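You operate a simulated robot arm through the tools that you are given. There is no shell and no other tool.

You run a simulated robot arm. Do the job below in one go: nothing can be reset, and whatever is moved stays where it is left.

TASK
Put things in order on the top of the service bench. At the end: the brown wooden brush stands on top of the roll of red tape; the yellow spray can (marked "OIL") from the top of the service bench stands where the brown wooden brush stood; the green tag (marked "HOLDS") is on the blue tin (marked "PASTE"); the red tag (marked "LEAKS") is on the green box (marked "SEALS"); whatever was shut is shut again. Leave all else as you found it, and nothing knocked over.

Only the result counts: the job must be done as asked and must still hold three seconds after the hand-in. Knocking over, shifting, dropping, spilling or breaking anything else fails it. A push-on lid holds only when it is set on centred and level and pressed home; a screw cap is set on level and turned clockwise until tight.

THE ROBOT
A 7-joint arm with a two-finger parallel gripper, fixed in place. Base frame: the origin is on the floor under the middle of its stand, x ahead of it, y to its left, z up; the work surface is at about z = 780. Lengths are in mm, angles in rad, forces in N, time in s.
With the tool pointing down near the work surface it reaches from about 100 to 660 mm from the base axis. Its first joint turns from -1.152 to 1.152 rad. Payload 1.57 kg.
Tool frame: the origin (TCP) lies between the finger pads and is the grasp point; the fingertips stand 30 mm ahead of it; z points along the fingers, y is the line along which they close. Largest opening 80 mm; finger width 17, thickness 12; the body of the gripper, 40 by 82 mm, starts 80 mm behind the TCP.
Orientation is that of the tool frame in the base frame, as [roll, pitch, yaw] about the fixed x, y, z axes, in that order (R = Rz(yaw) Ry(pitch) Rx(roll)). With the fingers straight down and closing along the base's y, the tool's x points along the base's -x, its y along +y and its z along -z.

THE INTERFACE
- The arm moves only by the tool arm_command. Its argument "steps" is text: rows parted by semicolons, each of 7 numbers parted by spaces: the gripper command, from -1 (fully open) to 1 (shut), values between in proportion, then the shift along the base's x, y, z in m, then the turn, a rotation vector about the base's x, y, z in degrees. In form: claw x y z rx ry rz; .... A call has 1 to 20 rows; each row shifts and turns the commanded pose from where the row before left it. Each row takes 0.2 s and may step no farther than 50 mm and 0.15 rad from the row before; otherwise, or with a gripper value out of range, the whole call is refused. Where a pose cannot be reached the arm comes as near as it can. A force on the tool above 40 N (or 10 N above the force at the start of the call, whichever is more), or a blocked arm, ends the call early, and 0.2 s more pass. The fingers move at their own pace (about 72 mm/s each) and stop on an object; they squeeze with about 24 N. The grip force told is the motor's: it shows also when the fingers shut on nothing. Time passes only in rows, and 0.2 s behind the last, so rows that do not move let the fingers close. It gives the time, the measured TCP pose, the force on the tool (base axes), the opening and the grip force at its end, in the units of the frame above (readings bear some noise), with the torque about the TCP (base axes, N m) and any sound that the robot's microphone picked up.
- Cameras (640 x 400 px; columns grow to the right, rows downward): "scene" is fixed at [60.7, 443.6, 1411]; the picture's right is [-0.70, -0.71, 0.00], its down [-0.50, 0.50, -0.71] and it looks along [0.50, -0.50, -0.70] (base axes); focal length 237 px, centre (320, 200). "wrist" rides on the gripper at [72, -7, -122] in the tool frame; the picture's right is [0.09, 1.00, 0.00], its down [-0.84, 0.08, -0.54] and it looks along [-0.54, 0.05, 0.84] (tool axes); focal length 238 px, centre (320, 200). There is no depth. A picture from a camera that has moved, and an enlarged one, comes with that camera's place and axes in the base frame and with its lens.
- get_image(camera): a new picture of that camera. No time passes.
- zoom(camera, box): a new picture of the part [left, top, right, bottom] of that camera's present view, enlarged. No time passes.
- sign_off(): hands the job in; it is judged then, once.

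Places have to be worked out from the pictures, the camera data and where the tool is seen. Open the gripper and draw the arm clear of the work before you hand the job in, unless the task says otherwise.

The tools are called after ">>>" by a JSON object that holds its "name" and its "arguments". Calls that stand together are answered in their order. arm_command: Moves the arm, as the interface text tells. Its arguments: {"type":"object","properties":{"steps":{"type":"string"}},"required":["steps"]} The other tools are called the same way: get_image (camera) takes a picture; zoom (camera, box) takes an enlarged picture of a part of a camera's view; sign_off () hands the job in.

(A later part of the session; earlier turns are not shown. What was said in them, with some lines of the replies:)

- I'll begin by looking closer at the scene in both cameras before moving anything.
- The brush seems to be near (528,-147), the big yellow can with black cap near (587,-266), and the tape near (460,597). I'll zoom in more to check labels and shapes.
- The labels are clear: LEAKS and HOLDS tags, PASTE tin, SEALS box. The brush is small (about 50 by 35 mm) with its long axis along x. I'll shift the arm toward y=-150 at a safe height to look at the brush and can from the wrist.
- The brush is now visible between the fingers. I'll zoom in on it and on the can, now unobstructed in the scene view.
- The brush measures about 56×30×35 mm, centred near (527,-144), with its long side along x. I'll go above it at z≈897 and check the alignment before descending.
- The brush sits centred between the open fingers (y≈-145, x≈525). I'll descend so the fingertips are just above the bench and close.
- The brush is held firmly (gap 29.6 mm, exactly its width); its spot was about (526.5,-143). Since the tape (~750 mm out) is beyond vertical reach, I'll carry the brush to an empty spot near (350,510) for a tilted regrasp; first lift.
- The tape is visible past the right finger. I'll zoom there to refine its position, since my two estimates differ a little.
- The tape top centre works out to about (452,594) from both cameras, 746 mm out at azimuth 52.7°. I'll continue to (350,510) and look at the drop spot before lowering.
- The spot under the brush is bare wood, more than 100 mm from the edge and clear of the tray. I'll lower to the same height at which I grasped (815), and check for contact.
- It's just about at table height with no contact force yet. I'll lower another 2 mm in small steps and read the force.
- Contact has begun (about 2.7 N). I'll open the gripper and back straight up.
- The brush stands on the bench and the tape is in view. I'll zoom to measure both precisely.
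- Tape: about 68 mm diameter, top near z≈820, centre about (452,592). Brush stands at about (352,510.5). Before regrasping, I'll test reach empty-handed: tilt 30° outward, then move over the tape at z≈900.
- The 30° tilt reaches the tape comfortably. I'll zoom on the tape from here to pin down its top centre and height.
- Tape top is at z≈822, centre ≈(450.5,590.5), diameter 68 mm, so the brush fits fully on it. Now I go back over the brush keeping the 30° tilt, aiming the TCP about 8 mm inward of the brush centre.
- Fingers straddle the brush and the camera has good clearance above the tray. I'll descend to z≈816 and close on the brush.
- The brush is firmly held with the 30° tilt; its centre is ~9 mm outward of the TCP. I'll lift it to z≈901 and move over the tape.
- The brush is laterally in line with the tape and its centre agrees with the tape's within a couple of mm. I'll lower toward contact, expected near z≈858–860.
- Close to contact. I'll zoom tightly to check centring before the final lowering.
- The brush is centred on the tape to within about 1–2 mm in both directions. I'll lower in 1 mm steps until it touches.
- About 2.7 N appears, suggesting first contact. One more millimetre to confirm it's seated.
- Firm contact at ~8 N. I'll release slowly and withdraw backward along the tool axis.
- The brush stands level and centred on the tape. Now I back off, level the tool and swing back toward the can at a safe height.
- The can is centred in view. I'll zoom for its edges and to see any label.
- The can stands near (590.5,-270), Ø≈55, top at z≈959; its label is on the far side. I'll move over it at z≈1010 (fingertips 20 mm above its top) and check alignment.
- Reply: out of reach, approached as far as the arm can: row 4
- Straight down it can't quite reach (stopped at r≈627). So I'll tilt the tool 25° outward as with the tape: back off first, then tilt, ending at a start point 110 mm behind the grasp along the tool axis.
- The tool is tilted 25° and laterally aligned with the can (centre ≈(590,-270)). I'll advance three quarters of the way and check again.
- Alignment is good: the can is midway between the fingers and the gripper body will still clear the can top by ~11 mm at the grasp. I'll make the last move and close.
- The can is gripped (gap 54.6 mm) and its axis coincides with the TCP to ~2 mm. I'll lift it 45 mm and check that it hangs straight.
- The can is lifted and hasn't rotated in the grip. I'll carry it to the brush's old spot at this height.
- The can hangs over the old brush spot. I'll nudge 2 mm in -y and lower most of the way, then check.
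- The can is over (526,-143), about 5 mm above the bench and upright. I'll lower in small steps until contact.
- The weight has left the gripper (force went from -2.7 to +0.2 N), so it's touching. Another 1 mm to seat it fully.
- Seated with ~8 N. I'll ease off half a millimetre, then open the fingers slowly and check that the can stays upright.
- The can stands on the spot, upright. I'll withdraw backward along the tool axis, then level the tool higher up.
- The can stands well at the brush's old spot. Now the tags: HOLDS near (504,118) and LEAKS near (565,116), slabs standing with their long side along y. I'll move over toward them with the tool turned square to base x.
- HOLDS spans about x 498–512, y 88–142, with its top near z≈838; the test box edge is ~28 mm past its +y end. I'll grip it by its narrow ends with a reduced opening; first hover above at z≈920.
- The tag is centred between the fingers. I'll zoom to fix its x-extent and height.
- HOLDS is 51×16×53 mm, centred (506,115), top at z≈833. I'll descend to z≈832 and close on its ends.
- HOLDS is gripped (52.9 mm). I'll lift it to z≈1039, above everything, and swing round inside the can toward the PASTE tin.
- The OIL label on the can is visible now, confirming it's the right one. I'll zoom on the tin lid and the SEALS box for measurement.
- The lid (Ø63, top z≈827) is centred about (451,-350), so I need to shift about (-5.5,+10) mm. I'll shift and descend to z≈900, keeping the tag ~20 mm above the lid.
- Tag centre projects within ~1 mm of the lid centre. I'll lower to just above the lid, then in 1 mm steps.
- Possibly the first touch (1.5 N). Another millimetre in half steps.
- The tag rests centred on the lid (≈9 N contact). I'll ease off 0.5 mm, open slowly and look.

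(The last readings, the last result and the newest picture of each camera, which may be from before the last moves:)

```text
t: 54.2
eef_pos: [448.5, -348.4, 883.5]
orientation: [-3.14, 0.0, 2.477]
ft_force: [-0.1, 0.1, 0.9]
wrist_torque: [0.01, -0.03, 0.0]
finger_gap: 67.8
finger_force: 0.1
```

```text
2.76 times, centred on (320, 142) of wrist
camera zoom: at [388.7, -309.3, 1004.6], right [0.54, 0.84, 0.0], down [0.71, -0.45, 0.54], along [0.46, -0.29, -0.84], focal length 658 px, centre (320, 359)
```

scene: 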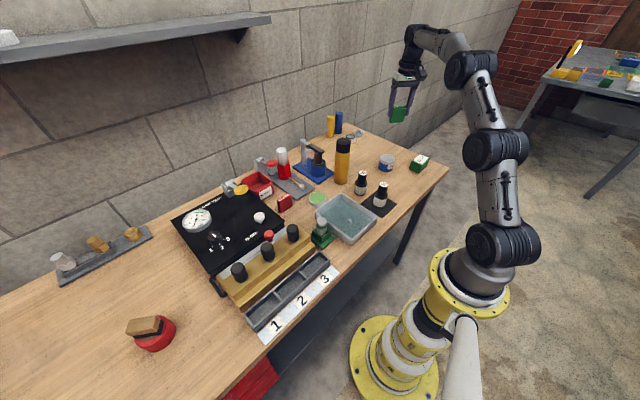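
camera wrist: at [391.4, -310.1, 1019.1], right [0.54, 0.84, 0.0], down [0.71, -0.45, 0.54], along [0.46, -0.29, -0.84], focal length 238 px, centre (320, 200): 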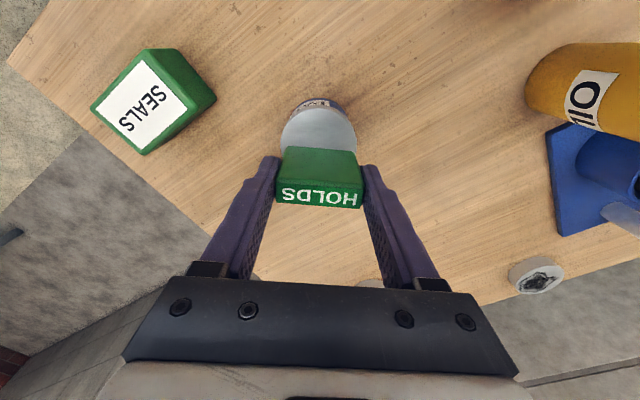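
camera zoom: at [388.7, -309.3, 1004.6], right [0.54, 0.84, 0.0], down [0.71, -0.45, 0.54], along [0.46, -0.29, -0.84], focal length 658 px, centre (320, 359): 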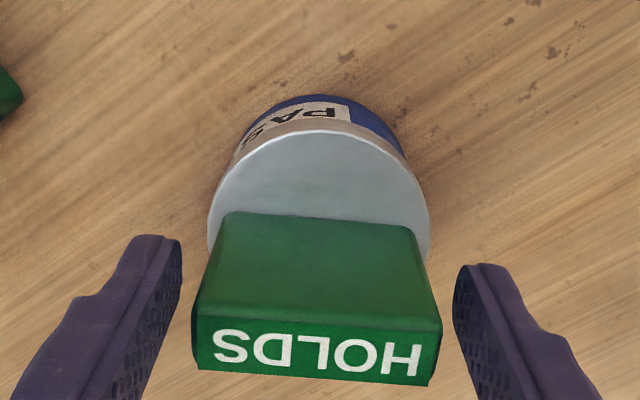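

HOLDS stands squarely on the tin. I'll rise straight up and go back for LEAKS along the same safe route.

>>> {"name": "arm_command", "arguments": {"steps": "-0.7 0 0 0.03 0 0 0; -0.7 0 0 0.045 0 0 0; -0.7 0 0 0.045 0 0 0; -0.7 0 0 0.036 0 0 0; -0.7 -0.0082 0.0413 0 0 0 3.462; -0.7 -0.0082 0.0413 0 0 0 3.462; -0.7 -0.0082 0.0413 0 0 0 3.462; -0.7 -0.0082 0.0413 0 0 0 3.462; -0.7 -0.0082 0.0413 0 0 0 3.462; -0.7 -0.0082 0.0413 0 0 0 3.462; -0.7 0.016 0.0428 -0.006 0 0 3.462; -0.7 0.016 0.0428 -0.006 0 0 3.462; -0.7 0.016 0.0428 -0.006 0 0 3.462; -0.7 0.016 0.0428 -0.006 0 0 3.462; -0.7 0.016 0.0428 -0.006 0 0 3.462; -0.7 0 0 0 0 0 0"}}

>>> {"name": "get_image", "arguments": {"camera": "wrist"}}

>>> {"name": "zoom", "arguments": {"camera": "wrist", "box": [260, 110, 390, 210]}}

>>> {"name": "zoom", "arguments": {"camera": "scene", "box": [310, 110, 450, 200]}}

```text
t: 57.6
eef_pos: [479.5, 115.4, 1009.8]
orientation: [-3.141, 0.002, -3.14]
ft_force: [-0.4, 1.4, -0.3]
wrist_torque: [-0.01, -0.02, 0.01]
finger_gap: 67.9
finger_force: 0.1
```

```text
taken
camera wrist: at [408.2, 108.6, 1130.3], right [-0.09, 1.0, 0.0], down [0.84, 0.08, 0.54], along [0.54, 0.05, -0.84], focal length 238 px, centre (320, 200)
```

wrist: 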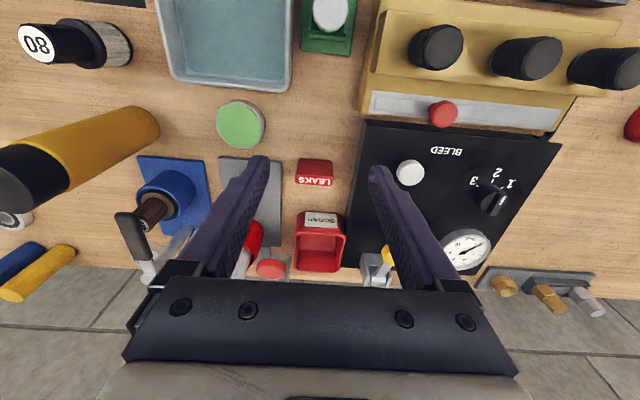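

```text
4.00 times, centred on (325, 160) of wrist
camera zoom: at [408.2, 108.6, 1130.3], right [-0.09, 1.0, 0.0], down [0.84, 0.08, 0.54], along [0.54, 0.05, -0.84], focal length 953 px, centre (300, 360)
```

zoom: 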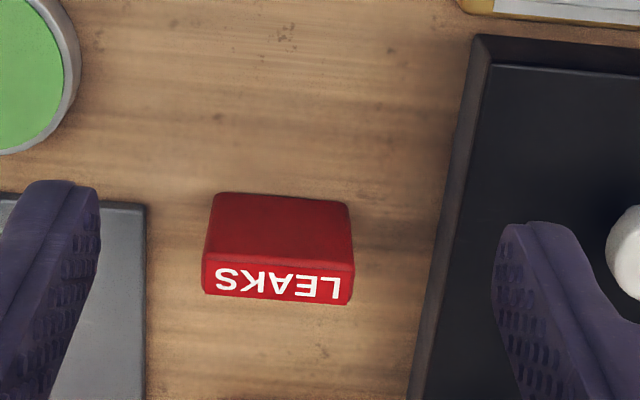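

```text
4.44 times, centred on (380, 155) of scene
camera zoom: at [60.7, 443.6, 1411.0], right [-0.7, -0.71, 0.0], down [-0.5, 0.5, -0.71], along [0.5, -0.5, -0.7], focal length 1054 px, centre (53, 400)
```

zoom: 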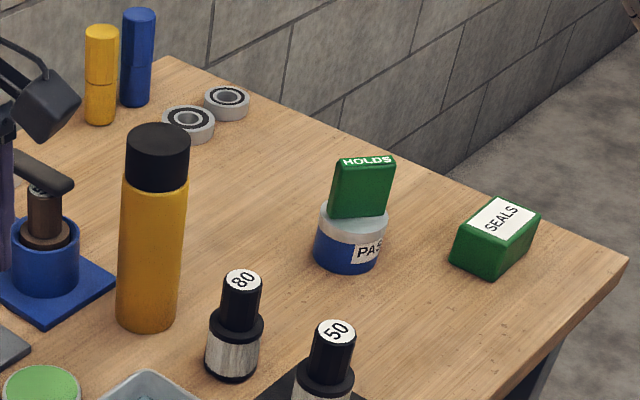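

HOLDS is stable on the tin. LEAKS spans x 558–574, centre (566,115.3). I'll hover above it at z≈920 and verify.

>>> {"name": "arm_command", "arguments": {"steps": "-0.7 0.0286 -0.0001 -0.03 0 0 0; -0.7 0.0286 -0.0001 -0.03 0 0 0; -0.7 0.0286 -0.0001 -0.03 0 0 0; -0.7 0 0 0 0 0 0"}}

>>> {"name": "get_image", "arguments": {"camera": "wrist"}}

>>> {"name": "zoom", "arguments": {"camera": "wrist", "box": [270, 90, 370, 205]}}

>>> {"name": "zoom", "arguments": {"camera": "scene", "box": [230, 140, 350, 230]}}

```text
t: 58.6
eef_pos: [564.6, 113.3, 920.6]
orientation: [3.141, 0.003, 3.141]
ft_force: [0.1, 0.7, -0.7]
wrist_torque: [-0.01, -0.01, 0.02]
finger_gap: 67.9
finger_force: 0.0
```

```text
taken
camera wrist: at [493.8, 107.6, 1041.0], right [-0.09, 1.0, 0.0], down [0.84, 0.08, 0.54], along [0.54, 0.05, -0.84], focal length 238 px, centre (320, 200)
```

wrist: 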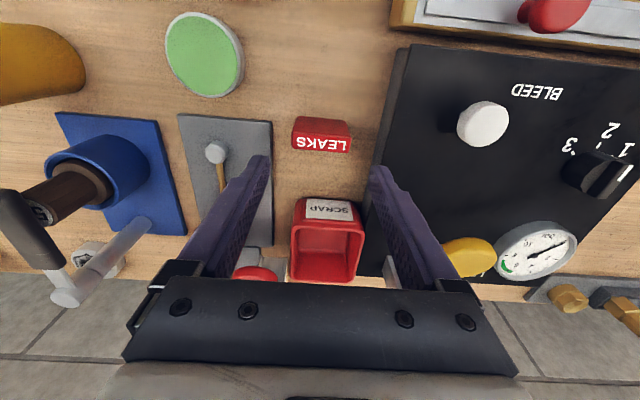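

```text
3.48 times, centred on (320, 148) of wrist
camera zoom: at [493.8, 107.6, 1041.0], right [-0.09, 1.0, 0.0], down [0.84, 0.08, 0.54], along [0.54, 0.05, -0.84], focal length 829 px, centre (320, 383)
```

zoom: 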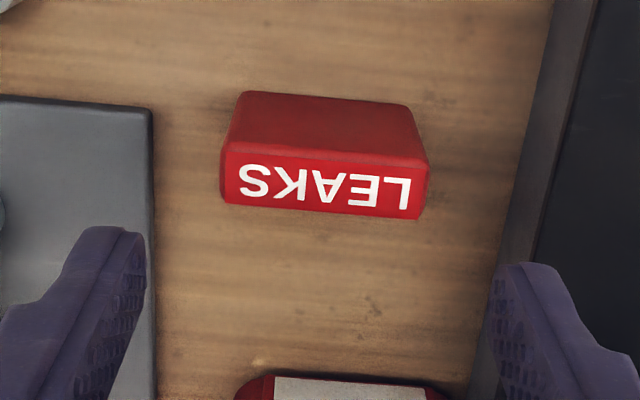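

```text
4.44 times, centred on (290, 185) of scene
camera zoom: at [60.7, 443.6, 1411.0], right [-0.7, -0.71, 0.0], down [-0.5, 0.5, -0.71], along [0.5, -0.5, -0.7], focal length 1054 px, centre (453, 267)
```

zoom: 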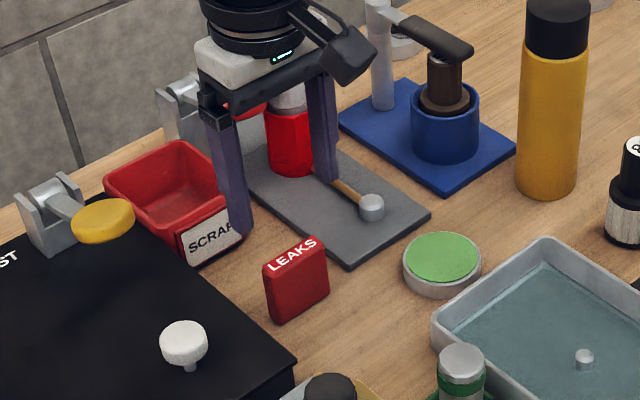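

LEAKS is exactly centred under the TCP. I'll descend to z≈832 and close on its ends.

>>> {"name": "arm_command", "arguments": {"steps": "-0.7 0 0 -0.04 0 0 0; -0.7 0 0 -0.03 0 0 0; -0.7 0 0 -0.018 0 0 0; -0.7 0 0 0 0 0 0; -0.2 0 0 0 0 0 0; 0.2 0 0 0 0 0 0; 1 0 0 0 0 0 0; 1 0 0 0 0 0 0"}}

>>> {"name": "get_image", "arguments": {"camera": "wrist"}}

>>> {"name": "zoom", "arguments": {"camera": "scene", "box": [230, 140, 350, 230]}}

```text
t: 60.4
eef_pos: [563.0, 112.6, 833.3]
orientation: [-3.138, -0.001, 3.14]
ft_force: [0.2, -0.4, -1.0]
wrist_torque: [0.0, 0.01, 0.04]
finger_gap: 53.1
finger_force: 24.2
```

```text
taken
camera wrist: at [493.7, 105.5, 953.4], right [-0.09, 1.0, 0.0], down [0.84, 0.08, 0.54], along [0.54, 0.05, -0.84], focal length 238 px, centre (320, 200)
```

wrist: 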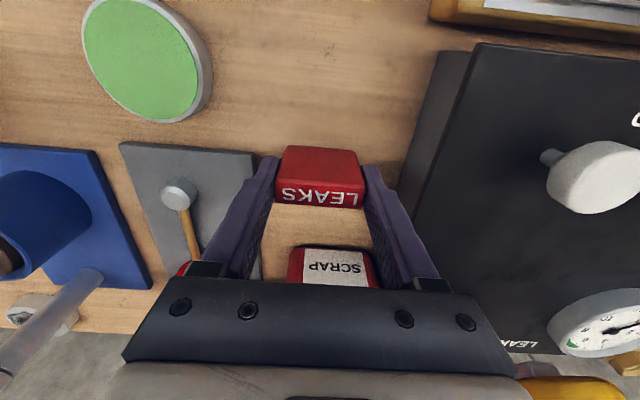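

```text
4.44 times, centred on (290, 185) of scene
camera zoom: at [60.7, 443.6, 1411.0], right [-0.7, -0.71, 0.0], down [-0.5, 0.5, -0.71], along [0.5, -0.5, -0.7], focal length 1054 px, centre (453, 267)
```

zoom: 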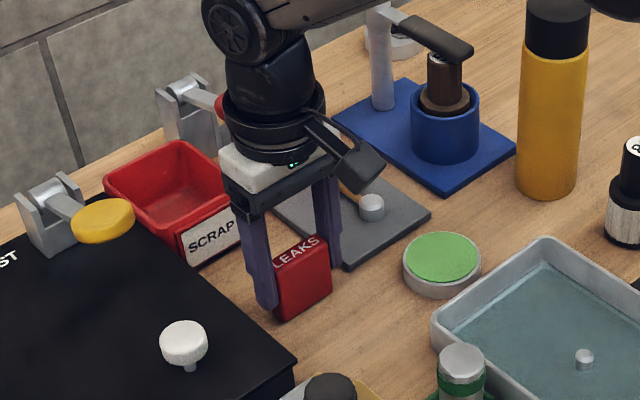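

LEAKS is gripped. The SEALS box top is about x 326–375, y -486 to -415, z≈820. I'll lift clear and swing round to above it, turning the tool to -20° so the tag lies well inside the box top.

>>> {"name": "arm_command", "arguments": {"steps": "1 0 0 0.02 0 0 0; 1 0 0 0.045 0 0 0; 1 0 0 0.048 0 0 0; 1 0 0 0.048 0 0 0; 1 0 0 0.045 0 0 0; 1 -0.0275 -0.0357 0 0 0 -1.43; 1 -0.0275 -0.0357 0 0 0 -1.43; 1 -0.0275 -0.0357 0 0 0 -1.43; 1 -0.0275 -0.0357 0 0 0 -1.43; 1 -0.0275 -0.0357 0 0 0 -1.43; 1 -0.0275 -0.0357 0 0 0 -1.43; 1 0 0 0 0 0 0"}}

>>> {"name": "arm_command", "arguments": {"steps": "1 -0.0061 -0.0437 0 0 0 -1.43; 1 -0.0061 -0.0437 0 0 0 -1.43; 1 -0.0061 -0.0437 0 0 0 -1.43; 1 -0.0061 -0.0437 0 0 0 -1.43; 1 -0.0061 -0.0437 0 0 0 -1.43; 1 -0.0061 -0.0437 0 0 0 -1.43; 1 -0.0061 -0.0437 0 0 0 -1.43; 1 -0.0061 -0.0437 0 0 0 -1.43; 1 0 0 0 0 0 0"}}

>>> {"name": "get_image", "arguments": {"camera": "wrist"}}

>>> {"name": "get_image", "arguments": {"camera": "scene"}}

```text
t: 63.0
eef_pos: [400.4, -101.4, 1038.4]
orientation: [-3.14, -0.001, 2.991]
ft_force: [-0.9, -0.4, -0.8]
wrist_torque: [-0.02, -0.02, -0.03]
finger_gap: 53.0
finger_force: 23.7
```

```text
t: 65.0
eef_pos: [352.8, -449.7, 1037.5]
orientation: [-3.141, 0.001, 2.793]
ft_force: [0.5, 0.2, 0.2]
wrist_torque: [0.02, 0.0, 0.01]
finger_gap: 53.0
finger_force: 24.2
```

```text
taken
camera wrist: at [283.2, -432.1, 1158.3], right [0.25, 0.97, 0.0], down [0.81, -0.21, 0.54], along [0.52, -0.14, -0.84], focal length 238 px, centre (320, 200)
```

wrist: 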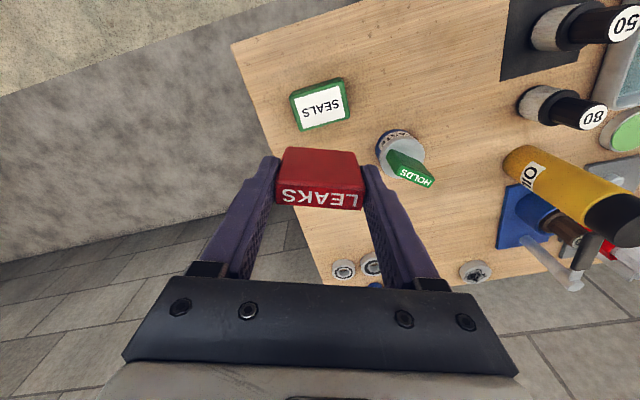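

```text
taken
```

scene: 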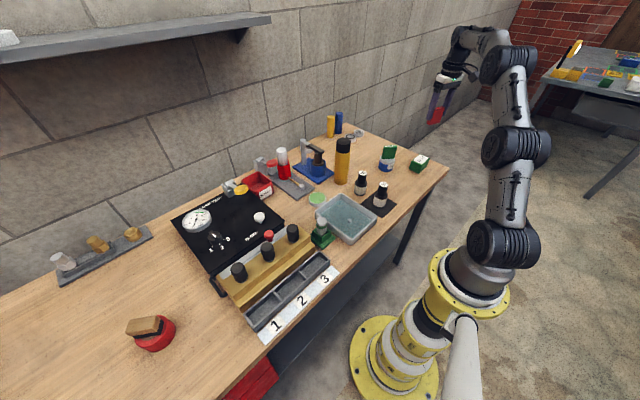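

The SEALS box is just ahead of the tag in view. I'll zoom for its top-face corners.

>>> {"name": "zoom", "arguments": {"camera": "wrist", "box": [270, 65, 370, 145]}}

```text
5.00 times, centred on (320, 105) of wrist
camera zoom: at [283.2, -432.1, 1158.3], right [0.25, 0.97, 0.0], down [0.81, -0.21, 0.54], along [0.52, -0.14, -0.84], focal length 1192 px, centre (320, 675)
```

zoom: 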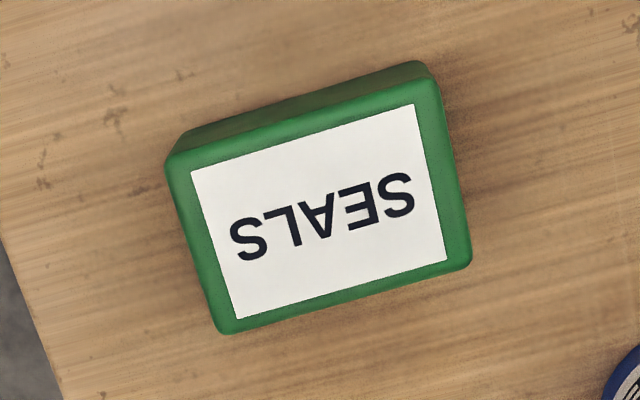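

The box centre is (350.7,-449.5), only ~2.6 mm from under the TCP. I'll correct and lower to about 20 mm above the box top.

>>> {"name": "arm_command", "arguments": {"steps": "1 -0.0026 0.0006 -0.03 0 0 0; 1 0 0 -0.04 0 0 0; 1 0 0 -0.04 0 0 0; 1 0 0 -0.033 0 0 0; 1 0 0 0 0 0 0"}}

>>> {"name": "zoom", "arguments": {"camera": "wrist", "box": [250, 60, 390, 215]}}

>>> {"name": "zoom", "arguments": {"camera": "scene", "box": [360, 110, 450, 190]}}

```text
t: 66.2
eef_pos: [349.5, -448.5, 893.5]
orientation: [-3.14, 0.0, 2.791]
ft_force: [0.6, 0.7, -0.7]
wrist_torque: [-0.01, -0.01, 0.0]
finger_gap: 53.3
finger_force: 23.7
```

```text
2.58 times, centred on (320, 138) of wrist
camera zoom: at [281.1, -429.9, 1014.4], right [0.25, 0.97, 0.0], down [0.81, -0.21, 0.54], along [0.52, -0.14, -0.84], focal length 615 px, centre (320, 361)
```

zoom: 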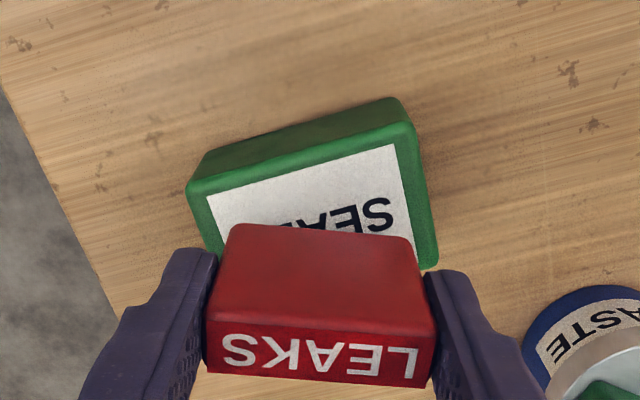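

```text
5.00 times, centred on (405, 150) of scene
camera zoom: at [60.7, 443.6, 1411.0], right [-0.7, -0.71, 0.0], down [-0.5, 0.5, -0.71], along [0.5, -0.5, -0.7], focal length 1186 px, centre (-105, 450)
```

zoom: 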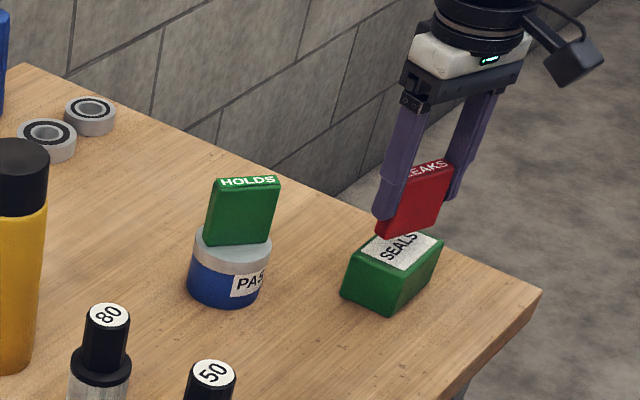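

Tag centre projects to (351.9,-448.5), within ~1.5 mm of the box centre. I'll lower close to contact.

>>> {"name": "arm_command", "arguments": {"steps": "1 -0.0007 -0.0005 -0.009 0 0 0; 1 0 0 -0.004 0 0 0; 1 0 0 -0.001 0 0 0; 1 0 0 -0.001 0 0 0; 1 0 0 -0.001 0 0 0; 1 0 0 0 0 0 0"}}

```text
t: 67.6
eef_pos: [349.3, -450.7, 877.5]
orientation: [-3.141, 0.002, 2.793]
ft_force: [-0.4, 0.2, -1.4]
wrist_torque: [-0.01, 0.02, 0.01]
finger_gap: 53.3
finger_force: 23.9
```

No contact yet at z≈877.5. I'll continue down in 1 mm steps.

>>> {"name": "arm_command", "arguments": {"steps": "1 0 0 -0.001 0 0 0; 1 0 0 -0.001 0 0 0; 1 0 0 0 0 0 0"}}

```text
t: 68.4
eef_pos: [347.6, -451.2, 876.0]
orientation: [-3.14, 0.002, 2.791]
ft_force: [0.4, 0.5, 2.4]
wrist_torque: [0.06, -0.06, 0.0]
finger_gap: 53.1
finger_force: 24.4
```

A light touch (2.4 N). Another millimetre in half steps to seat it, with pictures to check it's level.

>>> {"name": "arm_command", "arguments": {"steps": "1 0 0 -0.0005 0 0 0; 1 0 0 -0.0005 0 0 0; 1 0 0 0 0 0 0"}}

>>> {"name": "zoom", "arguments": {"camera": "scene", "box": [375, 120, 445, 180]}}

>>> {"name": "zoom", "arguments": {"camera": "wrist", "box": [250, 60, 390, 215]}}

```text
t: 69.2
eef_pos: [347.8, -451.0, 877.1]
orientation: [-3.141, 0.004, 2.793]
ft_force: [-0.7, 2.3, 11.1]
wrist_torque: [0.16, -0.02, -0.02]
finger_gap: 53.3
finger_force: 23.9
```

```text
6.67 times, centred on (410, 150) of scene
camera zoom: at [60.5, 443.8, 1410.9], right [-0.7, -0.71, 0.0], down [-0.5, 0.5, -0.71], along [0.5, -0.5, -0.7], focal length 1582 px, centre (-280, 533)
```

zoom: 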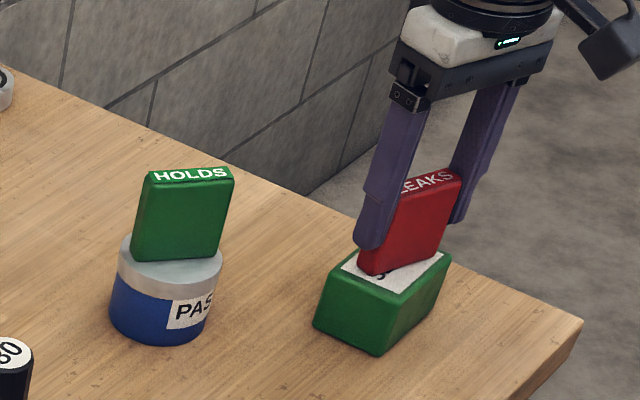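

```text
2.58 times, centred on (320, 138) of wrist
camera zoom: at [278.7, -431.8, 997.6], right [0.25, 0.97, 0.0], down [0.81, -0.21, 0.54], along [0.53, -0.14, -0.84], focal length 615 px, centre (320, 361)
```

zoom: 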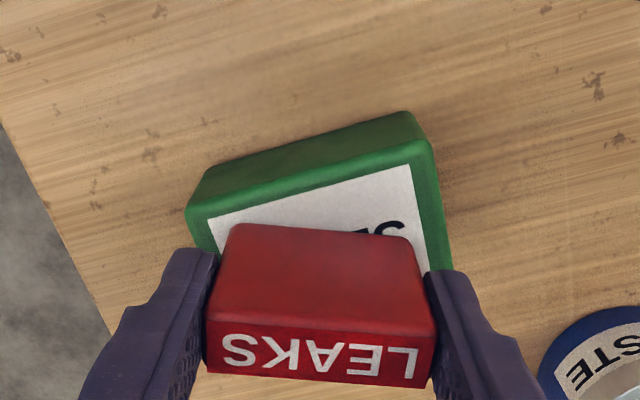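

Seated on the box (11 N). I'll ease off and open slowly.

>>> {"name": "arm_command", "arguments": {"steps": "1 0 0 0.0006 0 0 0; -0.34 0 0 0 0 0 0; -0.4 0 0 0 0 0 0; -0.5 0 0 0 0 0 0; -0.7 0 0 0 0 0 0; -0.7 0 0 0 0 0 0"}}

>>> {"name": "zoom", "arguments": {"camera": "scene", "box": [375, 120, 445, 180]}}

>>> {"name": "zoom", "arguments": {"camera": "wrist", "box": [250, 60, 390, 215]}}

```text
t: 70.6
eef_pos: [348.5, -450.0, 876.5]
orientation: [-3.139, 0.001, 2.795]
ft_force: [-0.4, 0.7, 0.2]
wrist_torque: [0.02, 0.0, -0.01]
finger_gap: 68.1
finger_force: 0.1
```

```text
6.67 times, centred on (410, 150) of scene
camera zoom: at [60.7, 443.6, 1411.0], right [-0.7, -0.71, 0.0], down [-0.5, 0.5, -0.71], along [0.5, -0.5, -0.7], focal length 1582 px, centre (-280, 533)
```

zoom: 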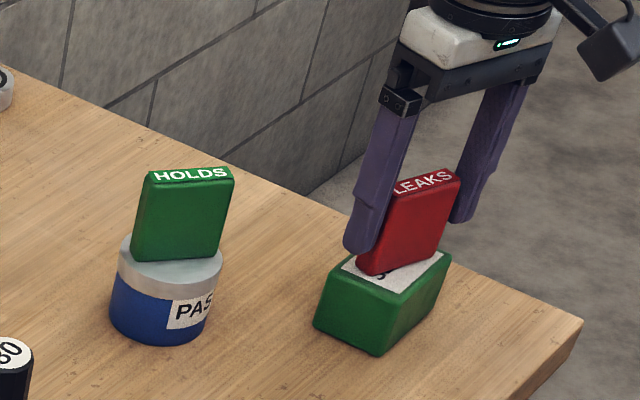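

```text
2.58 times, centred on (320, 138) of wrist
camera zoom: at [278.8, -431.4, 996.8], right [0.25, 0.97, 0.0], down [0.81, -0.21, 0.54], along [0.52, -0.14, -0.84], focal length 615 px, centre (320, 361)
```

zoom: 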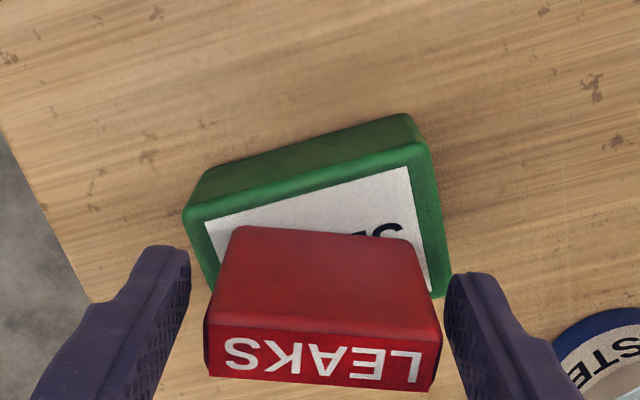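

LEAKS stands on the SEALS box. I'll rise straight up and go to a neutral pose clear of everything, with the gripper open.

>>> {"name": "arm_command", "arguments": {"steps": "-0.7 0 0 0.03 0 0 0; -0.7 0 0 0.045 0 0 0; -0.7 0 0 0.045 0 0 0; -0.7 0 0 0.045 0 0 0; -1 0 0 0.03 0 0 0; -1 0.004 0.045 0 0 0 2.2; -1 0.004 0.045 0 0 0 2.2; -1 0.004 0.045 0 0 0 2.2; -1 0.004 0.045 0 0 0 2.2; -1 0.004 0.045 0 0 0 2.2; -1 0.004 0.045 0 0 0 2.2; -1 0.004 0.045 0 0 0 2.2; -1 0.004 0.045 0 0 0 2.2; -1 0.004 0.045 0 0 0 2.2; -1 0 0 0 0 0 0"}}

>>> {"name": "get_image", "arguments": {"camera": "scene"}}

>>> {"name": "get_image", "arguments": {"camera": "wrist"}}

>>> {"name": "zoom", "arguments": {"camera": "scene", "box": [240, 100, 440, 225]}}

>>> {"name": "zoom", "arguments": {"camera": "scene", "box": [40, 200, 340, 388]}}

```text
t: 73.8
eef_pos: [383.3, -45.2, 1072.8]
orientation: [-3.139, -0.001, 3.139]
ft_force: [-0.1, 0.3, -0.2]
wrist_torque: [0.01, -0.01, -0.02]
finger_gap: 79.8
finger_force: 0.0
```

```text
taken
```

scene: 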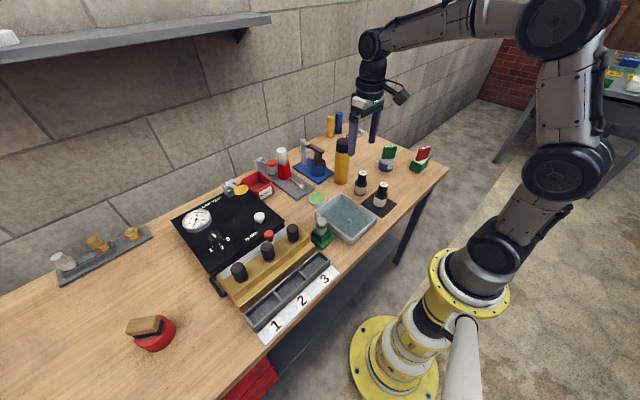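

```text
taken
camera wrist: at [312.2, -51.0, 1193.3], right [-0.09, 1.0, 0.0], down [0.84, 0.07, 0.54], along [0.54, 0.05, -0.84], focal length 238 px, centre (320, 200)
```

wrist: 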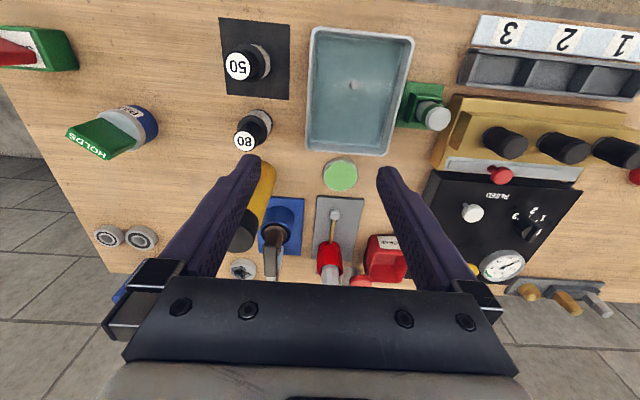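

```text
3.20 times, centred on (340, 162) of scene
camera zoom: at [60.6, 443.6, 1411.0], right [-0.7, -0.71, 0.0], down [-0.5, 0.5, -0.71], along [0.5, -0.5, -0.7], focal length 759 px, centre (256, 320)
```

zoom: 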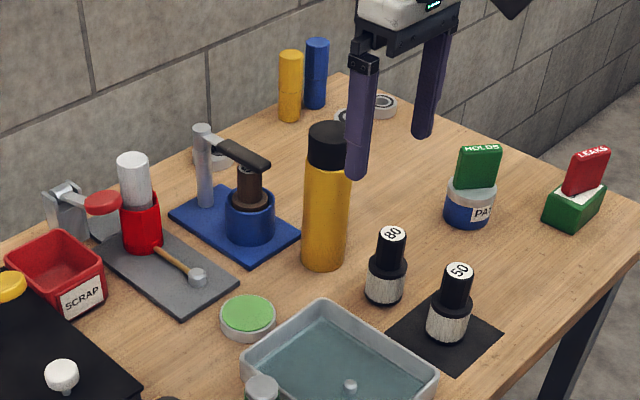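

```text
2.13 times, centred on (190, 294) of scene
camera zoom: at [60.6, 443.6, 1411.0], right [-0.7, -0.71, 0.0], down [-0.5, 0.5, -0.71], along [0.5, -0.5, -0.7], focal length 505 px, centre (597, 0)
```

zoom: 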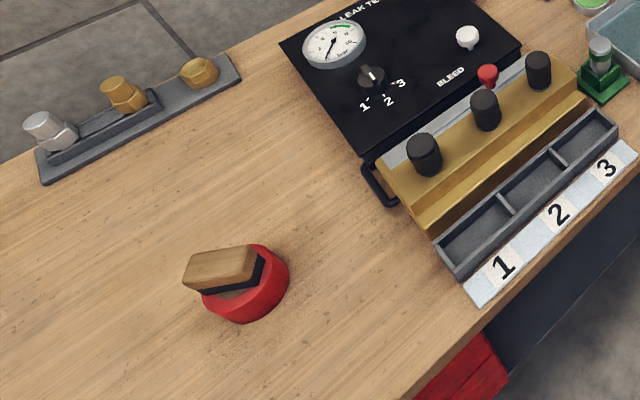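

Everything checks out: the brush is level on the tape, the OIL can stands at the brush's old spot (scene estimates agree within ~2 mm), HOLDS is on the PASTE tin and LEAKS is on the SEALS box. All other items look as they did at the start, and the gripper is open and clear, so I hand the job in.

>>> {"name": "sign_off", "arguments": {}}

```text
The job is handed in.
```

The job is done and handed in. My last pictures before the hand-in showed everything in place:

- **Brush:** it stands level and centred on the roll of red tape.
- **Spray can:** the yellow "OIL" can stands upright where the brush stood, within about 2 mm by the scene camera.
- **Green tag:** "HOLDS" stands on the lid of the blue "PASTE" tin.
- **Red tag:** "LEAKS" stands on top of the green "SEALS" box.

I opened nothing, so there was nothing to shut again. I saw nothing else knocked over or moved. The gripper is open and the arm is clear of the bench.

The tape was too far out to reach with the gripper pointing straight down. I set the brush down briefly on a bare patch of bench and picked it up again with the gripper tilted.
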